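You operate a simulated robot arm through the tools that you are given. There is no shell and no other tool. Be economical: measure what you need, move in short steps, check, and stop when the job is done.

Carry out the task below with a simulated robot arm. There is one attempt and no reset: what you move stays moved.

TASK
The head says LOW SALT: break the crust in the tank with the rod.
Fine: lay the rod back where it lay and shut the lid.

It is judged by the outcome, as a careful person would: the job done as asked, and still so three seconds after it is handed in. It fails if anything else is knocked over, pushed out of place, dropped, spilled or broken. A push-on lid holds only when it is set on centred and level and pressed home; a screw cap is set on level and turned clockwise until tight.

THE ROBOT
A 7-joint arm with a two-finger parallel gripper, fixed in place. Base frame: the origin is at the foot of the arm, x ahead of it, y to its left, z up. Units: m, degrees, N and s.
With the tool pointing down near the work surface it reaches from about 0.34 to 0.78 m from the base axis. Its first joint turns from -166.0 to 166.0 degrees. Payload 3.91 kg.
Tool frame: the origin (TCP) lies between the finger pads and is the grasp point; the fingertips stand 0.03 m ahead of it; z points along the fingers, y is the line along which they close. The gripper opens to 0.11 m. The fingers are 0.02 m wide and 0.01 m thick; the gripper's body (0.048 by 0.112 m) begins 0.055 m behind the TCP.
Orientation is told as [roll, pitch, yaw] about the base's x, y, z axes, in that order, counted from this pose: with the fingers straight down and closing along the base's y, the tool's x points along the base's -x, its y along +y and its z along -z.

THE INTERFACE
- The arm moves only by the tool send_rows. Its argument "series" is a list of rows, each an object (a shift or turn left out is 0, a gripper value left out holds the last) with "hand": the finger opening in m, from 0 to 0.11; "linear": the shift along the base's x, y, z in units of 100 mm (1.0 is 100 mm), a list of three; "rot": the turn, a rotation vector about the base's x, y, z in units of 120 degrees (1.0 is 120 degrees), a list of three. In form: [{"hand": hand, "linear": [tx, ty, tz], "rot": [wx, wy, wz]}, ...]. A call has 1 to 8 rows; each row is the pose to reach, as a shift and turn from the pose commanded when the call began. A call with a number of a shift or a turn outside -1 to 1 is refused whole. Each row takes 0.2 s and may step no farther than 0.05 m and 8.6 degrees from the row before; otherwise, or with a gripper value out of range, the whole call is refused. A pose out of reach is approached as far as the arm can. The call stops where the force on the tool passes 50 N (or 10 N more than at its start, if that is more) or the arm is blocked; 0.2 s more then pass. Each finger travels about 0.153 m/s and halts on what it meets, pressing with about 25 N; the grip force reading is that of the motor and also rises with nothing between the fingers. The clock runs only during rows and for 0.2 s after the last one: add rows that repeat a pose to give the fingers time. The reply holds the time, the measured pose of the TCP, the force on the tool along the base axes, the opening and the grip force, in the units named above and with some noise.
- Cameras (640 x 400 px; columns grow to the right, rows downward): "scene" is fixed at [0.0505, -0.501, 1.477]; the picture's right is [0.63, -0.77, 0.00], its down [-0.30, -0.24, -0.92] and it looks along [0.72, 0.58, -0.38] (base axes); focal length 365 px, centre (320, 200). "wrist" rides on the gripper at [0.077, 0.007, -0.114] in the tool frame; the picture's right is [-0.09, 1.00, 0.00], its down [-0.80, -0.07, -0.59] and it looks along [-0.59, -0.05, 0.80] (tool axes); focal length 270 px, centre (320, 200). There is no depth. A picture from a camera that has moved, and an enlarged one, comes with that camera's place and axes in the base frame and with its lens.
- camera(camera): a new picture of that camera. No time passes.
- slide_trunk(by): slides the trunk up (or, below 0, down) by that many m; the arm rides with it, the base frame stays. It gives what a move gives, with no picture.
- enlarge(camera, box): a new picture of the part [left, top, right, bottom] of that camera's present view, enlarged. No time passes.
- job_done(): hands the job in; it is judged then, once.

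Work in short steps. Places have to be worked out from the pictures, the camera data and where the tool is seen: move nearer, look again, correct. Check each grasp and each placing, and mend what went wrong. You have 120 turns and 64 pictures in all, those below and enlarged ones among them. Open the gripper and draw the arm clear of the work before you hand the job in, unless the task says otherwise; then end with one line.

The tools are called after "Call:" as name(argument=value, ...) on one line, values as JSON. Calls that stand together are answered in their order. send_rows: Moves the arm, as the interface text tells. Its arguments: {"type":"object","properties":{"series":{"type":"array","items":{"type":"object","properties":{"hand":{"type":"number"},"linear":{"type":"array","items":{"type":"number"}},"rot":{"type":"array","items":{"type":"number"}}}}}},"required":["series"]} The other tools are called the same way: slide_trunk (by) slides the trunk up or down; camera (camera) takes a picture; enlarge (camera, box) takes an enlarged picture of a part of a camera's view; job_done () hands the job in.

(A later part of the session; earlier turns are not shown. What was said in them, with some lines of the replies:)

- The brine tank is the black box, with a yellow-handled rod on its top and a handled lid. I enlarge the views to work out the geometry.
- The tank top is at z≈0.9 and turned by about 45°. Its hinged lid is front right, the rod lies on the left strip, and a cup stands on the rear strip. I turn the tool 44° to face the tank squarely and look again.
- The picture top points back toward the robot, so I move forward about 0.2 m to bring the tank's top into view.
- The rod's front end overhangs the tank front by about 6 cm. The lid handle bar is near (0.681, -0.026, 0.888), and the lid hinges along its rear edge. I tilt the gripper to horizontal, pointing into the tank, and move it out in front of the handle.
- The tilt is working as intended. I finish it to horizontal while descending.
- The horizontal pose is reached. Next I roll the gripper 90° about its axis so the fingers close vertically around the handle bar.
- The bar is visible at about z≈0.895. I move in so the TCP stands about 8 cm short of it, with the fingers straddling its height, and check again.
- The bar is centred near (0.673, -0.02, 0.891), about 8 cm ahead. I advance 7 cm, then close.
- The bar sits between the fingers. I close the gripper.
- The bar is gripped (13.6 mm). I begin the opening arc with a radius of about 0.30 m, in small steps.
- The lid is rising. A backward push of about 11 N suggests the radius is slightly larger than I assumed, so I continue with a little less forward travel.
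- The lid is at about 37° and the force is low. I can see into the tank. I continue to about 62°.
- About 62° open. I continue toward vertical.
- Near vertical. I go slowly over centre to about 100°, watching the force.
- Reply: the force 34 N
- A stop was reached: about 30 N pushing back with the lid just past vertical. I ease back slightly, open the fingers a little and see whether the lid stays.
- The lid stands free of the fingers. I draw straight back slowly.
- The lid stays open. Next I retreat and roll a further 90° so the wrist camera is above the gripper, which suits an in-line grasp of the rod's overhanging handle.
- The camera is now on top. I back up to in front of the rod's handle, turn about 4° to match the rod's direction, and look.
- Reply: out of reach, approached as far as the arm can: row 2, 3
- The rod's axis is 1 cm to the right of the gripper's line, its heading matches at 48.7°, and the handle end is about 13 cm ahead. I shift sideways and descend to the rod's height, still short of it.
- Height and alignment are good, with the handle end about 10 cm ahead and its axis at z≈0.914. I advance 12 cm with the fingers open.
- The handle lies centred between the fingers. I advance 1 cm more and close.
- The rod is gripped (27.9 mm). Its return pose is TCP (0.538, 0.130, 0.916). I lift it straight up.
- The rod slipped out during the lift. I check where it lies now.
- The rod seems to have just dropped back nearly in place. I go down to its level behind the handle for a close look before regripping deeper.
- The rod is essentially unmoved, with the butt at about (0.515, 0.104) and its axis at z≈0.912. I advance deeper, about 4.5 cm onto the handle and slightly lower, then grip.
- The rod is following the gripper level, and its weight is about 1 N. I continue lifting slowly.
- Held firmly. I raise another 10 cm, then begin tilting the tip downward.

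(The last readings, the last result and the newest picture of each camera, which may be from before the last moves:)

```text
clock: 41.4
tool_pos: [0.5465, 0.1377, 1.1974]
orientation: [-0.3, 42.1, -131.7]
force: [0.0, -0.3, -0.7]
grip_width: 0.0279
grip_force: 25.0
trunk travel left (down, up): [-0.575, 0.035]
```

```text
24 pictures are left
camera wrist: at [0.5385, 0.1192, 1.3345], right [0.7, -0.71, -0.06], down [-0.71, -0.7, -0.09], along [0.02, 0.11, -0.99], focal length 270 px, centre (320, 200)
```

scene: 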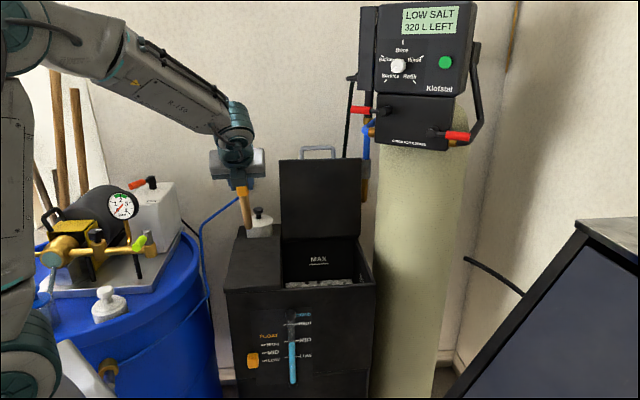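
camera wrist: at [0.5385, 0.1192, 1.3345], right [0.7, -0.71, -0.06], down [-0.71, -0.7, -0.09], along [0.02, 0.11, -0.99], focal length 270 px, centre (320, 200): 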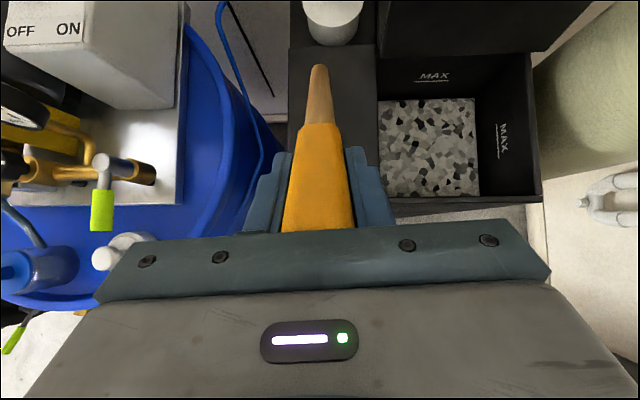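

The rod is pitched about 48° down and the crust is visible in the tank at z≈0.70, centred near (0.81, 0.09). I tilt to about 75° and move over the tank opening.

Call:
send_rows(series=[{"linear": [0.1, -0.15, 0.05], "rot": [-0.034, 0.0297, 0]}, {"linear": [0.25, -0.35, 0.1], "rot": [-0.068, 0.0594, 0]}, {"linear": [0.45, -0.55, 0.15], "rot": [-0.102, 0.0891, 0]}, {"linear": [0.65, -0.75, 0.15], "rot": [-0.136, 0.119, 0]}, {"linear": [0.85, -0.95, 0.15], "rot": [-0.17, 0.1485, 0]}, {"linear": [1.0, -1.0, 0.15], "rot": [-0.17, 0.1485, 0]}])

Call:
send_rows(series=[{"linear": [0.3, 0, 0]}, {"linear": [0.6, 0, 0]}, {"linear": [0.9, 0, 0]}, {"linear": [1.0, 0, 0]}, {"linear": [1.0, 0, 0]}])

Call:
camera(camera="scene")

Call:
camera(camera="wrist")

```text
clock: 42.8
tool_pos: [0.6473, 0.0353, 1.2101]
orientation: [-0.2, 14.8, -131.7]
force: [-0.5, -0.6, -0.9]
grip_width: 0.0275
grip_force: 24.5
trunk travel left (down, up): [-0.575, 0.035]
```

```text
clock: 44.0
tool_pos: [0.7456, 0.0341, 1.2086]
orientation: [-0.1, 14.9, -131.7]
force: [0.2, -0.2, -0.5]
grip_width: 0.0278
grip_force: 24.9
trunk travel left (down, up): [-0.575, 0.035]
```

```text
23 pictures are left
```

scene: 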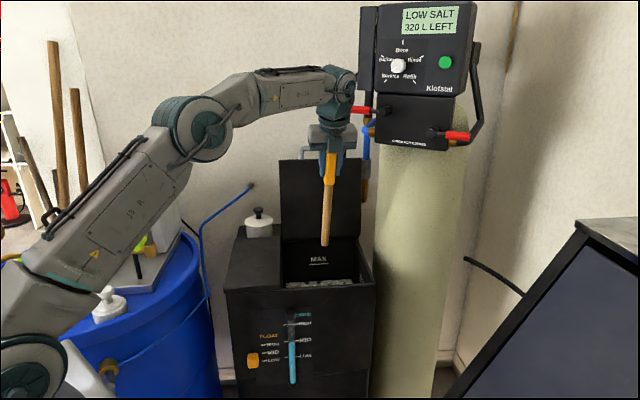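

```text
22 pictures are left
camera wrist: at [0.7809, 0.0646, 1.3404], right [0.69, -0.73, -0.02], down [-0.67, -0.65, 0.37], along [-0.28, -0.24, -0.93], focal length 270 px, centre (320, 200)
```

wrist: 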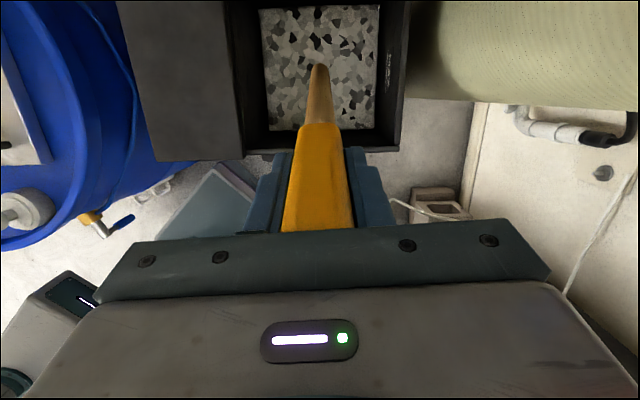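

The tip hangs over the crust's centre. I lower it in steps, watching the force.

Call:
send_rows(series=[{"linear": [0, 0, -0.25]}, {"linear": [0, 0, -0.5]}, {"linear": [0, 0, -0.75]}, {"linear": [0, 0, -1.0]}])

Call:
send_rows(series=[{"linear": [0, 0, -0.2]}, {"linear": [0, 0, -0.4]}, {"linear": [0, 0, -0.6]}, {"linear": [0, 0, -0.8]}])

Call:
camera(camera="wrist")

```text
clock: 45.0
tool_pos: [0.7476, 0.0387, 1.1101]
orientation: [-0.1, 15.1, -131.6]
force: [-0.4, 0.7, -1.7]
grip_width: 0.028
grip_force: 25.1
trunk travel left (down, up): [-0.575, 0.035]
```

```text
clock: 46.0
tool_pos: [0.7455, 0.0379, 1.0312]
orientation: [-0.1, 14.9, -131.7]
force: [0.1, 0.1, -1.1]
grip_width: 0.0278
grip_force: 24.3
trunk travel left (down, up): [-0.575, 0.035]
```

```text
21 pictures are left
camera wrist: at [0.7793, 0.0674, 1.1631], right [0.69, -0.73, -0.02], down [-0.67, -0.65, 0.37], along [-0.28, -0.24, -0.93], focal length 270 px, centre (320, 200)
```

wrist: 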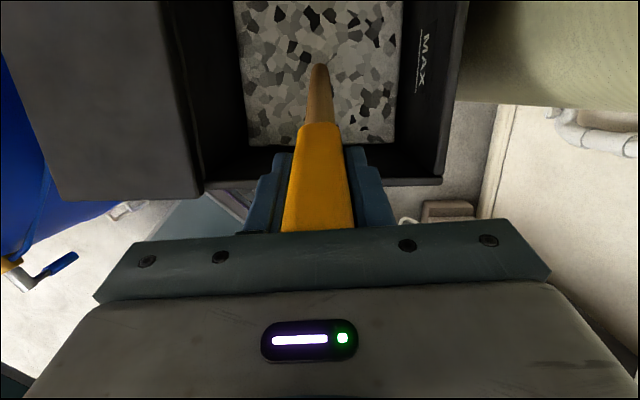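

The tip should be about 7 cm above the crust. I continue in 1 cm rows.

Call:
send_rows(series=[{"linear": [0, 0, -0.1]}, {"linear": [0, 0, -0.2]}, {"linear": [0, 0, -0.3]}, {"linear": [0, 0, -0.4]}, {"linear": [0, 0, -0.5]}, {"linear": [0, 0, -0.6]}, {"linear": [0, 0, -0.7]}, {"linear": [0, 0, -0.8]}])

Call:
camera(camera="wrist")

```text
clock: 47.8
tool_pos: [0.7466, 0.0383, 0.9503]
orientation: [-0.1, 15.0, -131.6]
force: [-0.2, 0.4, -1.3]
grip_width: 0.0275
grip_force: 24.7
trunk travel left (down, up): [-0.575, 0.035]
```

```text
20 pictures are left
camera wrist: at [0.7798, 0.0676, 1.0815], right [0.69, -0.73, -0.02], down [-0.67, -0.65, 0.37], along [-0.28, -0.24, -0.93], focal length 270 px, centre (320, 200)
```

wrist: 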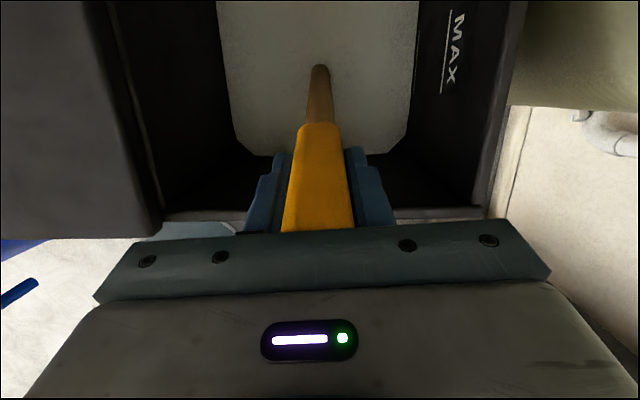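

The speckled crust has given way, and a smooth surface now shows below. I raise the rod and look to confirm.

Call:
send_rows(series=[{"linear": [0, 0, 0.2]}, {"linear": [0, 0, 0.4]}, {"linear": [0, 0, 0.6]}, {"linear": [0, 0, 0.8]}, {"linear": [0, 0, 1.0]}])

Call:
send_rows(series=[{"linear": [0, 0, 0.25]}, {"linear": [0, 0, 0.5]}, {"linear": [0, 0, 0.75]}, {"linear": [0, 0, 1.0]}])

Call:
camera(camera="wrist")

Call:
enlarge(camera="scene", box=[220, 0, 480, 320])

```text
clock: 49.0
tool_pos: [0.7467, 0.0362, 1.0519]
orientation: [-0.1, 14.9, -131.7]
force: [0.4, 0.2, -1.0]
grip_width: 0.0277
grip_force: 24.8
trunk travel left (down, up): [-0.575, 0.035]
```

```text
clock: 50.0
tool_pos: [0.7447, 0.0368, 1.1505]
orientation: [-0.2, 14.9, -131.7]
force: [-0.4, -0.5, -1.5]
grip_width: 0.0278
grip_force: 24.8
trunk travel left (down, up): [-0.575, 0.035]
```

```text
19 pictures are left
camera wrist: at [0.7792, 0.066, 1.2821], right [0.69, -0.73, -0.02], down [-0.67, -0.65, 0.37], along [-0.28, -0.24, -0.93], focal length 270 px, centre (320, 200)
```

wrist: 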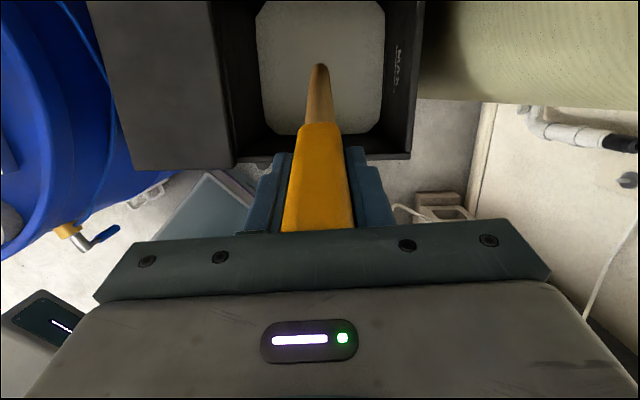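

```text
1.25 times, centred on (350, 160) of scene
camera zoom: at [0.0505, -0.501, 1.477], right [0.63, -0.77, 0.0], down [-0.3, -0.24, -0.92], along [0.72, 0.58, -0.38], focal length 456 px, centre (282, 250)
```

zoom: 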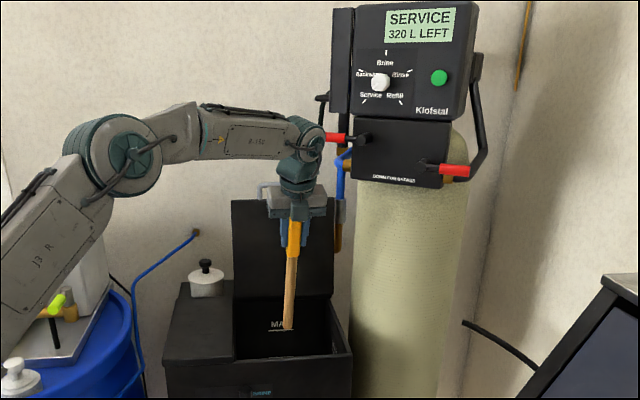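

The head now reads SERVICE, so the crust is broken. I take the rod back, reversing the path: up, back and left.

Call:
send_rows(series=[{"linear": [0, 0, 0.3]}, {"linear": [0, 0, 0.6]}, {"linear": [-0.25, 0, 0.6]}, {"linear": [-0.5, 0, 0.6]}, {"linear": [-0.75, 0, 0.6]}, {"linear": [-1.0, 0, 0.6]}, {"linear": [-1.0, 0, 0.6]}])

Call:
send_rows(series=[{"linear": [-0.2, 0.2, 0], "rot": [0.034, -0.0297, 0]}, {"linear": [-0.4, 0.4, 0], "rot": [0.068, -0.0594, 0]}, {"linear": [-0.6, 0.6, 0], "rot": [0.102, -0.0891, 0]}, {"linear": [-0.8, 0.8, 0], "rot": [0.136, -0.119, 0]}, {"linear": [-0.98, 0.99, 0], "rot": [0.17, -0.1485, 0]}, {"linear": [-0.98, 0.99, 0], "rot": [0.2075, -0.1815, 0]}, {"linear": [-0.98, 0.99, 0], "rot": [0.245, -0.2145, 0]}])

Call:
send_rows(series=[{"rot": [0.0375, -0.033, 0]}, {"rot": [0.075, -0.066, 0]}, {"rot": [0.1125, -0.099, 0]}, {"rot": [0.15, -0.132, 0]}, {"rot": [0.1875, -0.165, 0]}, {"rot": [0.225, -0.198, 0]}, {"rot": [0.225, -0.198, 0]}])

Call:
camera(camera="wrist")

```text
clock: 51.6
tool_pos: [0.6451, 0.0344, 1.2096]
orientation: [0.0, 14.9, -131.6]
force: [0.4, -0.1, -1.1]
grip_width: 0.028
grip_force: 25.0
trunk travel left (down, up): [-0.575, 0.035]
```

```text
clock: 53.2
tool_pos: [0.5492, 0.1365, 1.2092]
orientation: [-0.5, 54.0, -131.9]
force: [0.3, -0.1, -0.7]
grip_width: 0.0276
grip_force: 24.8
trunk travel left (down, up): [-0.575, 0.035]
```

```text
clock: 54.8
tool_pos: [0.5483, 0.1348, 1.2111]
orientation: [-101.2, 89.6, 127.5]
force: [0.7, 0.5, -1.3]
grip_width: 0.0279
grip_force: 25.4
trunk travel left (down, up): [-0.575, 0.035]
```

```text
17 pictures are left
camera wrist: at [0.4766, 0.045, 1.2883], right [0.75, -0.66, -0.09], down [-0.45, -0.4, -0.8], along [0.49, 0.64, -0.59], focal length 270 px, centre (320, 200)
```

wrist: 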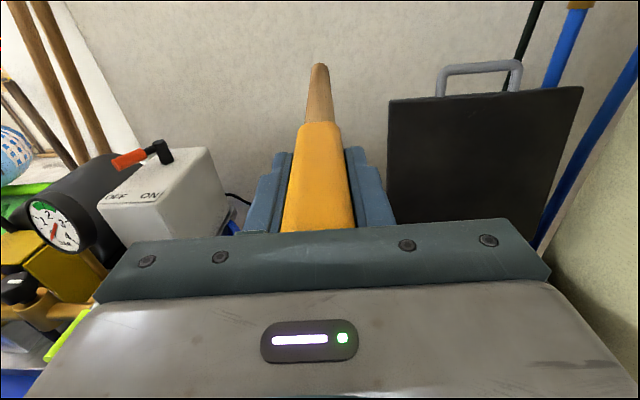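

The rod hasn't slipped: the view matches the one at pickup. I correct the lateral offset and descend straight down to just above the strip.

Call:
send_rows(series=[{"linear": [-0.023, 0.034, -0.25]}, {"linear": [-0.023, 0.034, -0.5]}, {"linear": [-0.023, 0.034, -0.75]}, {"linear": [-0.023, 0.034, -1.0]}])

Call:
send_rows(series=[{"linear": [0, 0, -0.25]}, {"linear": [0, 0, -0.5]}, {"linear": [0, 0, -0.75]}, {"linear": [0, 0, -0.9]}, {"linear": [0, 0, -0.9]}])

Call:
camera(camera="wrist")

```text
clock: 55.8
tool_pos: [0.5457, 0.1397, 1.1092]
orientation: [-88.2, 89.6, 140.5]
force: [-0.5, 0.6, -1.0]
grip_width: 0.0277
grip_force: 24.9
trunk travel left (down, up): [-0.575, 0.035]
```

```text
clock: 57.0
tool_pos: [0.5478, 0.1387, 1.0202]
orientation: [-92.7, 89.7, 136.1]
force: [-0.8, -0.6, -1.7]
grip_width: 0.0276
grip_force: 24.8
trunk travel left (down, up): [-0.575, 0.035]
```

```text
16 pictures are left
camera wrist: at [0.4761, 0.0482, 1.0993], right [0.75, -0.66, -0.09], down [-0.45, -0.4, -0.8], along [0.49, 0.64, -0.59], focal length 270 px, centre (320, 200)
```

wrist: 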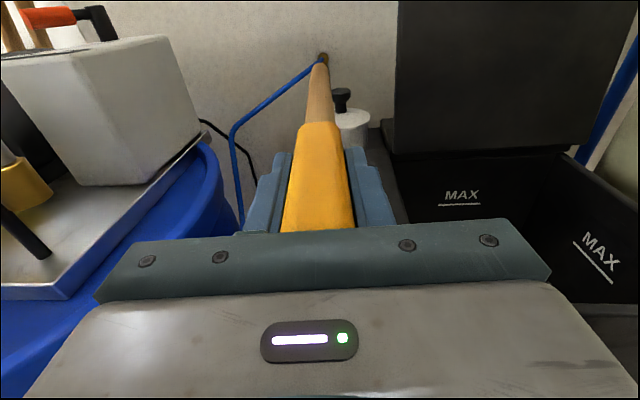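

This matches the lift view within about 2 mm. I descend to just above contact.

Call:
send_rows(series=[{"linear": [-0.012, -0.014, -0.2]}, {"linear": [-0.012, -0.014, -0.4]}, {"linear": [-0.012, -0.014, -0.6]}, {"linear": [-0.012, -0.014, -0.8]}, {"linear": [-0.012, -0.014, -0.9]}, {"linear": [-0.012, -0.014, -1.0]}])

Call:
camera(camera="wrist")

```text
clock: 58.4
tool_pos: [0.5442, 0.1376, 0.9186]
orientation: [-90.8, 89.6, 137.9]
force: [-0.7, 0.6, -0.7]
grip_width: 0.0278
grip_force: 25.1
trunk travel left (down, up): [-0.575, 0.035]
```

```text
15 pictures are left
camera wrist: at [0.4735, 0.0486, 0.9974], right [0.75, -0.66, -0.09], down [-0.45, -0.4, -0.8], along [0.49, 0.64, -0.59], focal length 270 px, centre (320, 200)
```

wrist: 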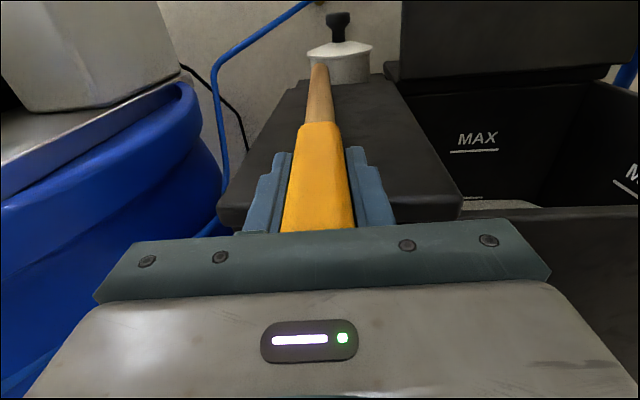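

I lower the last few millimetres gently and watch for contact.

Call:
send_rows(series=[{"linear": [0, 0, -0.02]}, {"linear": [0, 0, -0.04]}, {"linear": [0, 0, -0.06]}, {"linear": [0, 0, -0.07]}])

```text
clock: 59.4
tool_pos: [0.5439, 0.137, 0.9134]
orientation: [-85.9, 89.6, 142.8]
force: [-0.1, -0.2, -0.3]
grip_width: 0.0278
grip_force: 24.6
trunk travel left (down, up): [-0.575, 0.035]
```

Call:
send_rows(series=[{"linear": [0, 0, -0.01]}, {"linear": [0, 0, -0.02]}, {"linear": [0, 0, -0.02]}])

```text
clock: 60.2
tool_pos: [0.5455, 0.1379, 0.9123]
orientation: [-97.5, 89.7, 131.2]
force: [0.0, -0.4, 1.0]
grip_width: 0.0282
grip_force: 25.3
trunk travel left (down, up): [-0.575, 0.035]
```

Contact now shows: the vertical force has turned positive at the original grasp height. I open the fingers partway to release.

Call:
send_rows(series=[{"hand": 0.035}, {"hand": 0.05}, {"hand": 0.08}, {"hand": 0.08}])

Call:
send_rows(series=[{"linear": [-0.15, -0.17, 0.01]}, {"linear": [-0.35, -0.4, 0.01]}, {"linear": [-0.6, -0.68, 0.01]}, {"linear": [-0.83, -0.946, 0.01]}, {"linear": [-0.83, -0.946, 0.01]}])

Call:
enlarge(camera="wrist", box=[200, 0, 480, 240])

```text
clock: 61.2
tool_pos: [0.5459, 0.1377, 0.9122]
orientation: [-88.8, 89.5, 140.0]
force: [-1.0, 0.2, 0.6]
grip_width: 0.0803
grip_force: 0.0
trunk travel left (down, up): [-0.575, 0.035]
```

```text
clock: 62.4
tool_pos: [0.4598, 0.0439, 0.9183]
orientation: [-90.9, 89.6, 137.9]
force: [0.0, 0.9, 0.6]
grip_width: 0.0801
grip_force: 0.0
trunk travel left (down, up): [-0.575, 0.035]
```

```text
1.67 times, centred on (340, 120) of wrist
camera zoom: at [0.3898, -0.0463, 0.9957], right [0.75, -0.66, -0.09], down [-0.45, -0.4, -0.8], along [0.49, 0.64, -0.59], focal length 450 px, centre (287, 333)
```

zoom: 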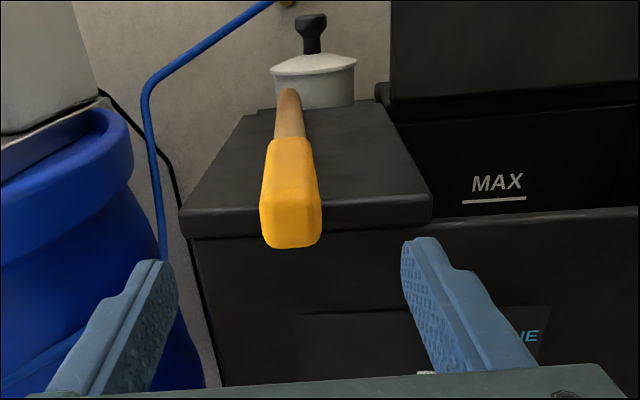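

The rod is back within a few millimetres of where it lay. Now the lid: I rise, roll back, and approach the handle by reversing the earlier path.

Call:
send_rows(series=[{"linear": [0.0, 0.0, 0.3]}, {"linear": [0.0, 0.0, 0.6]}, {"linear": [0.1, -0.1, 0.9]}, {"linear": [0.2, -0.2, 1.0]}])

Call:
send_rows(series=[{"hand": 0.03, "linear": [0.1, 0, 0.3]}, {"linear": [0.3, 0, 0.6]}, {"linear": [0.5, 0, 0.9]}, {"linear": [0.8, 0, 1.0], "rot": [0, 0, -0.018]}, {"linear": [1.0, 0, 1.0], "rot": [0, 0, -0.036]}])

Call:
send_rows(series=[{"linear": [0.1, 0, 0.2], "rot": [-0.05, -0.049, 0]}, {"linear": [0.2, 0, 0.5], "rot": [-0.1, -0.098, 0]}, {"linear": [0.3, 0, 0.74], "rot": [-0.15, -0.147, 0]}, {"linear": [0.35, 0, 0.74], "rot": [-0.2, -0.196, 0]}, {"linear": [0.35, 0, 0.74], "rot": [-0.25, -0.245, 0]}, {"linear": [0.35, 0, 0.74], "rot": [-0.3, -0.294, 0]}, {"linear": [0.35, 0, 0.74], "rot": [-0.35, -0.343, 0]}])

Call:
send_rows(series=[{"rot": [-0.05, -0.049, 0]}, {"rot": [-0.1, -0.098, 0]}, {"rot": [-0.15, -0.147, 0]}, {"rot": [-0.1855, -0.182, 0]}, {"rot": [-0.1855, -0.182, 0]}])

Call:
camera(camera="scene")

```text
clock: 63.4
tool_pos: [0.4812, 0.0233, 1.0145]
orientation: [-89.1, 89.6, 139.8]
force: [-0.5, 0.1, 1.1]
grip_width: 0.0801
grip_force: 0.1
trunk travel left (down, up): [-0.575, 0.035]
```

```text
clock: 64.6
tool_pos: [0.5801, 0.0221, 1.1131]
orientation: [-88.3, 89.5, 136.1]
force: [0.2, -0.5, -0.7]
grip_width: 0.0299
grip_force: 0.0
trunk travel left (down, up): [-0.575, 0.035]
```

```text
clock: 66.2
tool_pos: [0.6151, 0.0235, 1.1864]
orientation: [89.9, 31.4, -45.5]
force: [1.1, 0.2, -0.2]
grip_width: 0.0299
grip_force: 0.1
trunk travel left (down, up): [-0.575, 0.035]
```

```text
clock: 67.4
tool_pos: [0.6174, 0.0221, 1.1857]
orientation: [90.1, 0.3, -45.5]
force: [-0.3, -0.8, 0.1]
grip_width: 0.0301
grip_force: 0.1
trunk travel left (down, up): [-0.575, 0.035]
```

```text
13 pictures are left
```

scene: 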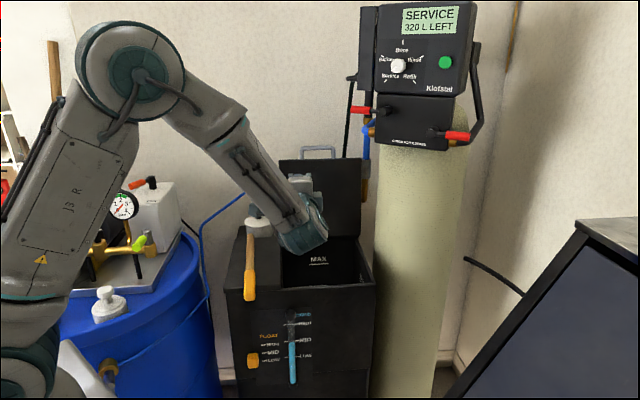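

The rod looks as it did at the start. I move to 10 cm in front of the upright handle.

Call:
send_rows(series=[{"linear": [0.3, 0.0, 0.06]}, {"linear": [0.6, 0.1, 0.06]}, {"linear": [0.8, 0.3, 0.06]}, {"linear": [1.0, 0.5, 0.06]}])

Call:
send_rows(series=[{"linear": [0.3, 0.1, 0.0]}, {"linear": [0.6, 0.25, 0.0]}, {"linear": [0.97, 0.43, 0.0]}, {"linear": [0.97, 0.43, 0.0]}])

Call:
camera(camera="wrist")

```text
clock: 68.4
tool_pos: [0.7195, 0.0738, 1.1902]
orientation: [90.0, 0.4, -45.5]
force: [-0.4, -0.2, -0.2]
grip_width: 0.0299
grip_force: 0.0
trunk travel left (down, up): [-0.575, 0.035]
```

```text
clock: 69.4
tool_pos: [0.8125, 0.1169, 1.1904]
orientation: [89.9, 0.4, -45.6]
force: [-0.5, 0.0, 0.0]
grip_width: 0.0299
grip_force: 0.0
trunk travel left (down, up): [-0.575, 0.035]
```

```text
12 pictures are left
camera wrist: at [0.6756, 0.0921, 1.1985], right [0.07, -0.07, 1.0], down [0.14, -0.99, -0.08], along [0.99, 0.14, -0.06], focal length 270 px, centre (320, 200)
```

wrist: 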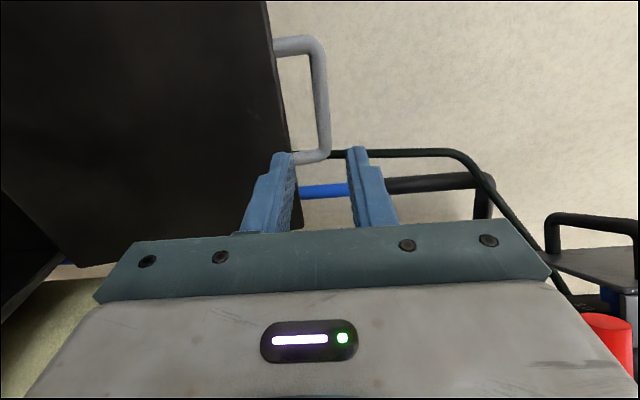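

It's the same view as when I left. I advance 10 cm back onto the bar.

Call:
send_rows(series=[{"linear": [0.25, 0.245, 0.02]}, {"linear": [0.5, 0.49, 0.02]}, {"linear": [0.75, 0.73, 0.02]}, {"linear": [0.9, 0.88, 0.02]}, {"linear": [1.0, 0.975, 0.02]}, {"linear": [1.0, 0.975, 0.02]}])

Call:
camera(camera="wrist")

```text
clock: 70.8
tool_pos: [0.9101, 0.2126, 1.1955]
orientation: [90.1, 0.5, -45.6]
force: [0.0, 0.3, 0.8]
grip_width: 0.0298
grip_force: 0.1
trunk travel left (down, up): [-0.575, 0.035]
```

```text
11 pictures are left
camera wrist: at [0.7731, 0.1885, 1.2038], right [0.07, -0.07, 1.0], down [0.14, -0.99, -0.08], along [0.99, 0.14, -0.06], focal length 270 px, centre (320, 200)
```

wrist: 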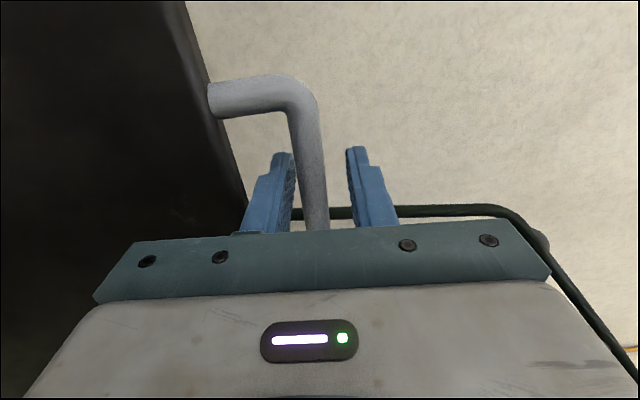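

The bar is slightly low between the fingers. I lower 3 mm, close, and check the grip.

Call:
send_rows(series=[{"linear": [0, 0, -0.03]}, {"hand": 0.0, "linear": [0, 0, -0.03]}, {"hand": 0.0, "linear": [0, 0, -0.03]}])

Call:
send_rows(series=[{"linear": [-0.095, -0.093, 0.01]}, {"linear": [-0.19, -0.186, 0.02]}, {"linear": [-0.285, -0.279, 0.02]}, {"linear": [-0.38, -0.372, 0.02]}, {"linear": [-0.568, -0.557, -0.007]}, {"linear": [-0.755, -0.741, -0.055]}, {"linear": [-0.938, -0.92, -0.127]}])

Call:
camera(camera="wrist")

```text
clock: 71.6
tool_pos: [0.9097, 0.2126, 1.1923]
orientation: [89.8, 0.4, -45.5]
force: [-1.0, 0.2, -3.9]
grip_width: 0.0137
grip_force: 45.1
trunk travel left (down, up): [-0.575, 0.035]
```

```text
clock: 73.2
tool_pos: [0.8167, 0.1208, 1.1785]
orientation: [90.1, 0.5, -45.7]
force: [1.5, -5.3, 1.8]
grip_width: 0.0137
grip_force: 44.7
trunk travel left (down, up): [-0.575, 0.035]
```

```text
10 pictures are left
camera wrist: at [0.6809, 0.0962, 1.1871], right [0.07, -0.07, 1.0], down [0.13, -0.99, -0.08], along [0.99, 0.14, -0.06], focal length 270 px, centre (320, 200)
```

wrist: 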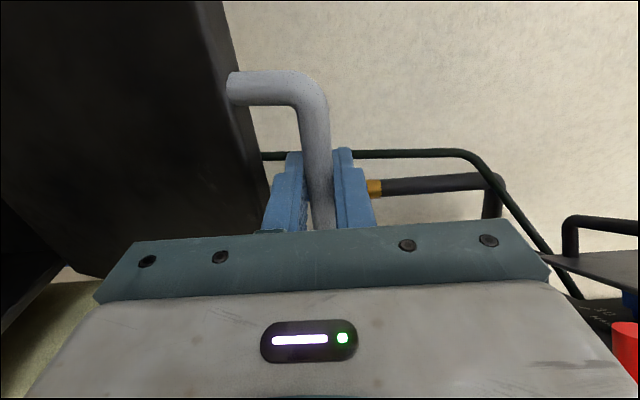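

The lid is following. I continue down along the recorded opening path.

Call:
send_rows(series=[{"linear": [-0.17, -0.17, -0.075]}, {"linear": [-0.34, -0.335, -0.165]}, {"linear": [-0.34, -0.335, -0.165]}])

Call:
send_rows(series=[{"linear": [-0.166, -0.163, -0.137]}, {"linear": [-0.324, -0.318, -0.294]}, {"linear": [-0.471, -0.462, -0.47]}, {"linear": [-0.606, -0.595, -0.663]}, {"linear": [-0.729, -0.715, -0.871]}])

Call:
camera(camera="wrist")

```text
clock: 74.0
tool_pos: [0.7851, 0.0874, 1.1594]
orientation: [89.7, 0.4, -45.6]
force: [6.9, -1.2, -10.9]
grip_width: 0.0135
grip_force: 45.5
trunk travel left (down, up): [-0.575, 0.035]
```

```text
clock: 75.2
tool_pos: [0.7135, 0.0178, 1.0745]
orientation: [90.0, 0.4, -45.7]
force: [12.3, -8.2, -1.7]
grip_width: 0.0136
grip_force: 44.8
trunk travel left (down, up): [-0.575, 0.035]
```

```text
9 pictures are left
camera wrist: at [0.5769, -0.0065, 1.0839], right [0.07, -0.07, 1.0], down [0.13, -0.99, -0.08], along [0.99, 0.14, -0.06], focal length 270 px, centre (320, 200)
```

wrist: 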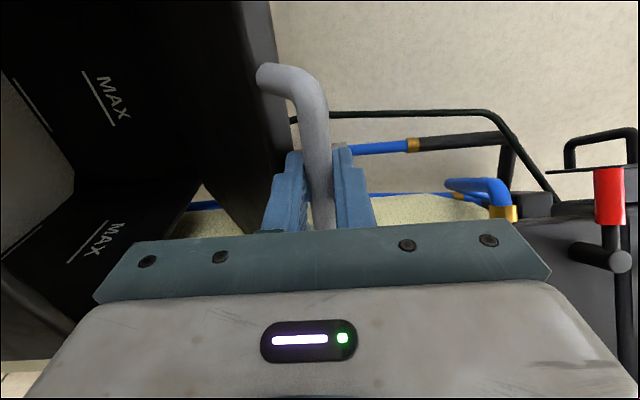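

The lid is at 37° with some sideways force, so I correct 3 mm to the right and continue down to about 18°.

Call:
send_rows(series=[{"linear": [-0.066, -0.104, -0.18]}, {"linear": [-0.137, -0.174, -0.34]}, {"linear": [-0.201, -0.237, -0.51]}, {"linear": [-0.258, -0.293, -0.68]}, {"linear": [-0.294, -0.328, -0.89]}])

```text
clock: 76.4
tool_pos: [0.6803, -0.0153, 0.9885]
orientation: [89.9, 0.2, -45.4]
force: [-8.7, 5.1, -0.2]
grip_width: 0.0139
grip_force: 44.3
trunk travel left (down, up): [-0.575, 0.035]
```

Call:
send_rows(series=[{"linear": [-0.04, -0.025, -0.15]}, {"linear": [-0.077, -0.058, -0.353]}, {"linear": [-0.103, -0.085, -0.559]}, {"linear": [-0.119, -0.1, -0.768]}, {"linear": [-0.124, -0.105, -0.87]}, {"linear": [-0.124, -0.105, -0.96]}])

Call:
camera(camera="wrist")

```text
clock: 77.8
tool_pos: [0.6702, -0.0251, 0.8913]
orientation: [90.0, 0.4, -45.6]
force: [13.7, 10.1, 1.7]
grip_width: 0.0138
grip_force: 45.6
trunk travel left (down, up): [-0.575, 0.035]
```

```text
8 pictures are left
camera wrist: at [0.5338, -0.0502, 0.8989], right [0.07, -0.07, 1.0], down [0.14, -0.99, -0.08], along [0.99, 0.14, -0.06], focal length 270 px, centre (320, 200)
```

wrist: 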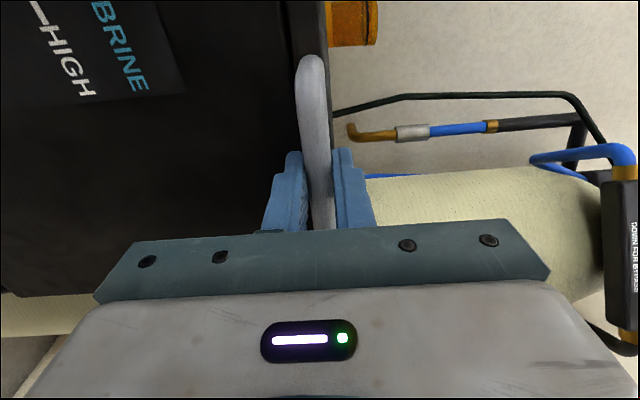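

The lid looks shut. I relieve the pull forward and press down gently until it resists.

Call:
send_rows(series=[{"linear": [0.03, 0.03, -0.01]}, {"linear": [0.03, 0.03, -0.03]}, {"linear": [0.03, 0.03, -0.05]}])

```text
clock: 78.6
tool_pos: [0.6705, -0.026, 0.8898]
orientation: [90.3, 0.2, -45.5]
force: [-12.2, -11.6, 27.7]
grip_width: 0.0135
grip_force: 45.1
trunk travel left (down, up): [-0.575, 0.035]
```

The upward reaction of about 28 N shows the lid is seated. I ease off, open and draw back.

Call:
send_rows(series=[{"linear": [-0.02, -0.02, 0.03]}, {"hand": 0.05, "linear": [-0.02, -0.02, 0.03]}, {"hand": 0.09, "linear": [-0.02, -0.02, 0.03]}, {"hand": 0.09, "linear": [-0.02, -0.02, 0.03]}])

Call:
send_rows(series=[{"linear": [-0.15, -0.15, 0]}, {"linear": [-0.4, -0.4, 0]}, {"linear": [-0.7, -0.7, 0]}, {"linear": [-0.95, -0.95, 0.1]}, {"linear": [-0.95, -0.95, 0.4]}, {"linear": [-0.95, -0.95, 0.8]}])

Call:
send_rows(series=[{"linear": [0, -0.1, 0.4]}, {"linear": [0, -0.2, 0.8]}, {"linear": [-0.1, -0.3, 1.0]}])

Call:
send_rows(series=[{"linear": [-0.1, -0.1, 0.4]}, {"linear": [-0.2, -0.2, 0.8]}, {"linear": [-0.3, -0.3, 1.0]}])

Call:
camera(camera="scene")

```text
clock: 79.6
tool_pos: [0.6705, -0.0242, 0.8876]
orientation: [89.9, 0.4, -45.7]
force: [-0.3, 0.2, -0.2]
grip_width: 0.09
grip_force: 0.0
trunk travel left (down, up): [-0.575, 0.035]
```

```text
clock: 81.0
tool_pos: [0.5789, -0.1255, 0.9682]
orientation: [90.0, 0.4, -45.6]
force: [0.8, 0.5, 0.5]
grip_width: 0.09
grip_force: 0.0
trunk travel left (down, up): [-0.575, 0.035]
```

```text
clock: 81.8
tool_pos: [0.5673, -0.1526, 1.0689]
orientation: [89.9, 0.4, -45.6]
force: [0.3, -0.4, 0.3]
grip_width: 0.0901
grip_force: 0.0
trunk travel left (down, up): [-0.575, 0.035]
```

```text
clock: 82.6
tool_pos: [0.5369, -0.1814, 1.1688]
orientation: [90.0, 0.4, -45.6]
force: [-0.1, 1.0, 0.4]
grip_width: 0.09
grip_force: 0.0
trunk travel left (down, up): [-0.575, 0.035]
```

```text
7 pictures are left
```

scene: 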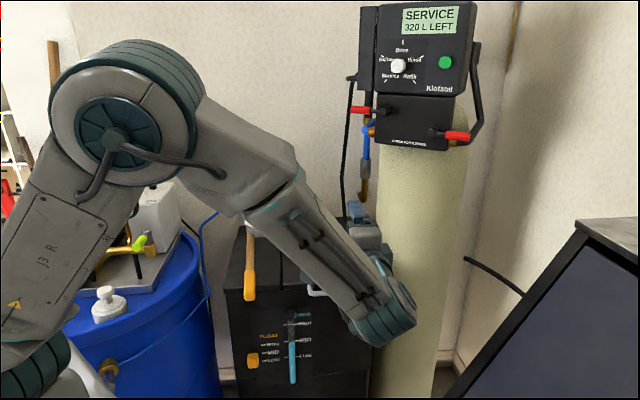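

I raise the arm further clear to see the whole tank.

Call:
send_rows(series=[{"linear": [-0.1, 0.2, 0.4]}, {"linear": [-0.2, 0.4, 0.8]}, {"linear": [-0.3, 0.6, 1.0]}])

Call:
send_rows(series=[{"linear": [-0.1, 0.3, 0.3]}, {"linear": [-0.2, 0.6, 0.6]}, {"linear": [-0.3, 0.9, 0.9]}])

Call:
enlarge(camera="scene", box=[210, 180, 400, 400])

```text
clock: 83.4
tool_pos: [0.504, -0.1197, 1.2704]
orientation: [90.0, 0.4, -45.6]
force: [-1.1, 0.5, 0.5]
grip_width: 0.0901
grip_force: 0.1
trunk travel left (down, up): [-0.575, 0.035]
```

```text
clock: 84.2
tool_pos: [0.4735, -0.03, 1.3602]
orientation: [89.9, 0.5, -45.5]
force: [0.0, 0.1, -0.3]
grip_width: 0.0901
grip_force: 0.0
trunk travel left (down, up): [-0.575, 0.035]
```

```text
1.82 times, centred on (305, 290) of scene
camera zoom: at [0.0505, -0.501, 1.477], right [0.63, -0.77, 0.0], down [-0.3, -0.24, -0.92], along [0.72, 0.58, -0.38], focal length 664 px, centre (347, 36)
```

zoom: 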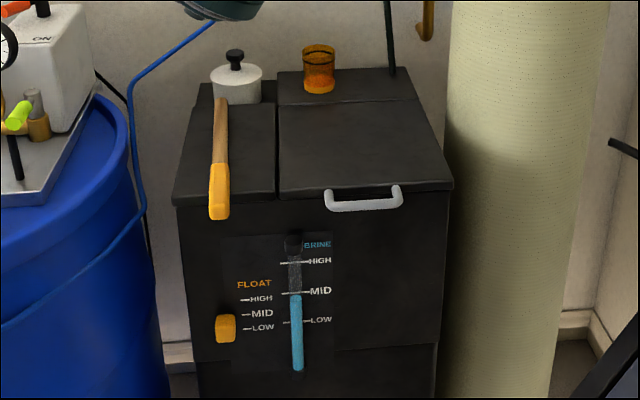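

The lid is shut, the rod lies within a few millimetres of where it did, the cup and canister are untouched, and the head reads SERVICE. The arm is clear and the gripper open, so I hand the job in.

Call:
job_done()

```text
The job is handed in.
```

The crust is broken and the head now reads SERVICE; the rod slipped once on first lifting but is back within a few millimetres of its place, and the lid is shut.
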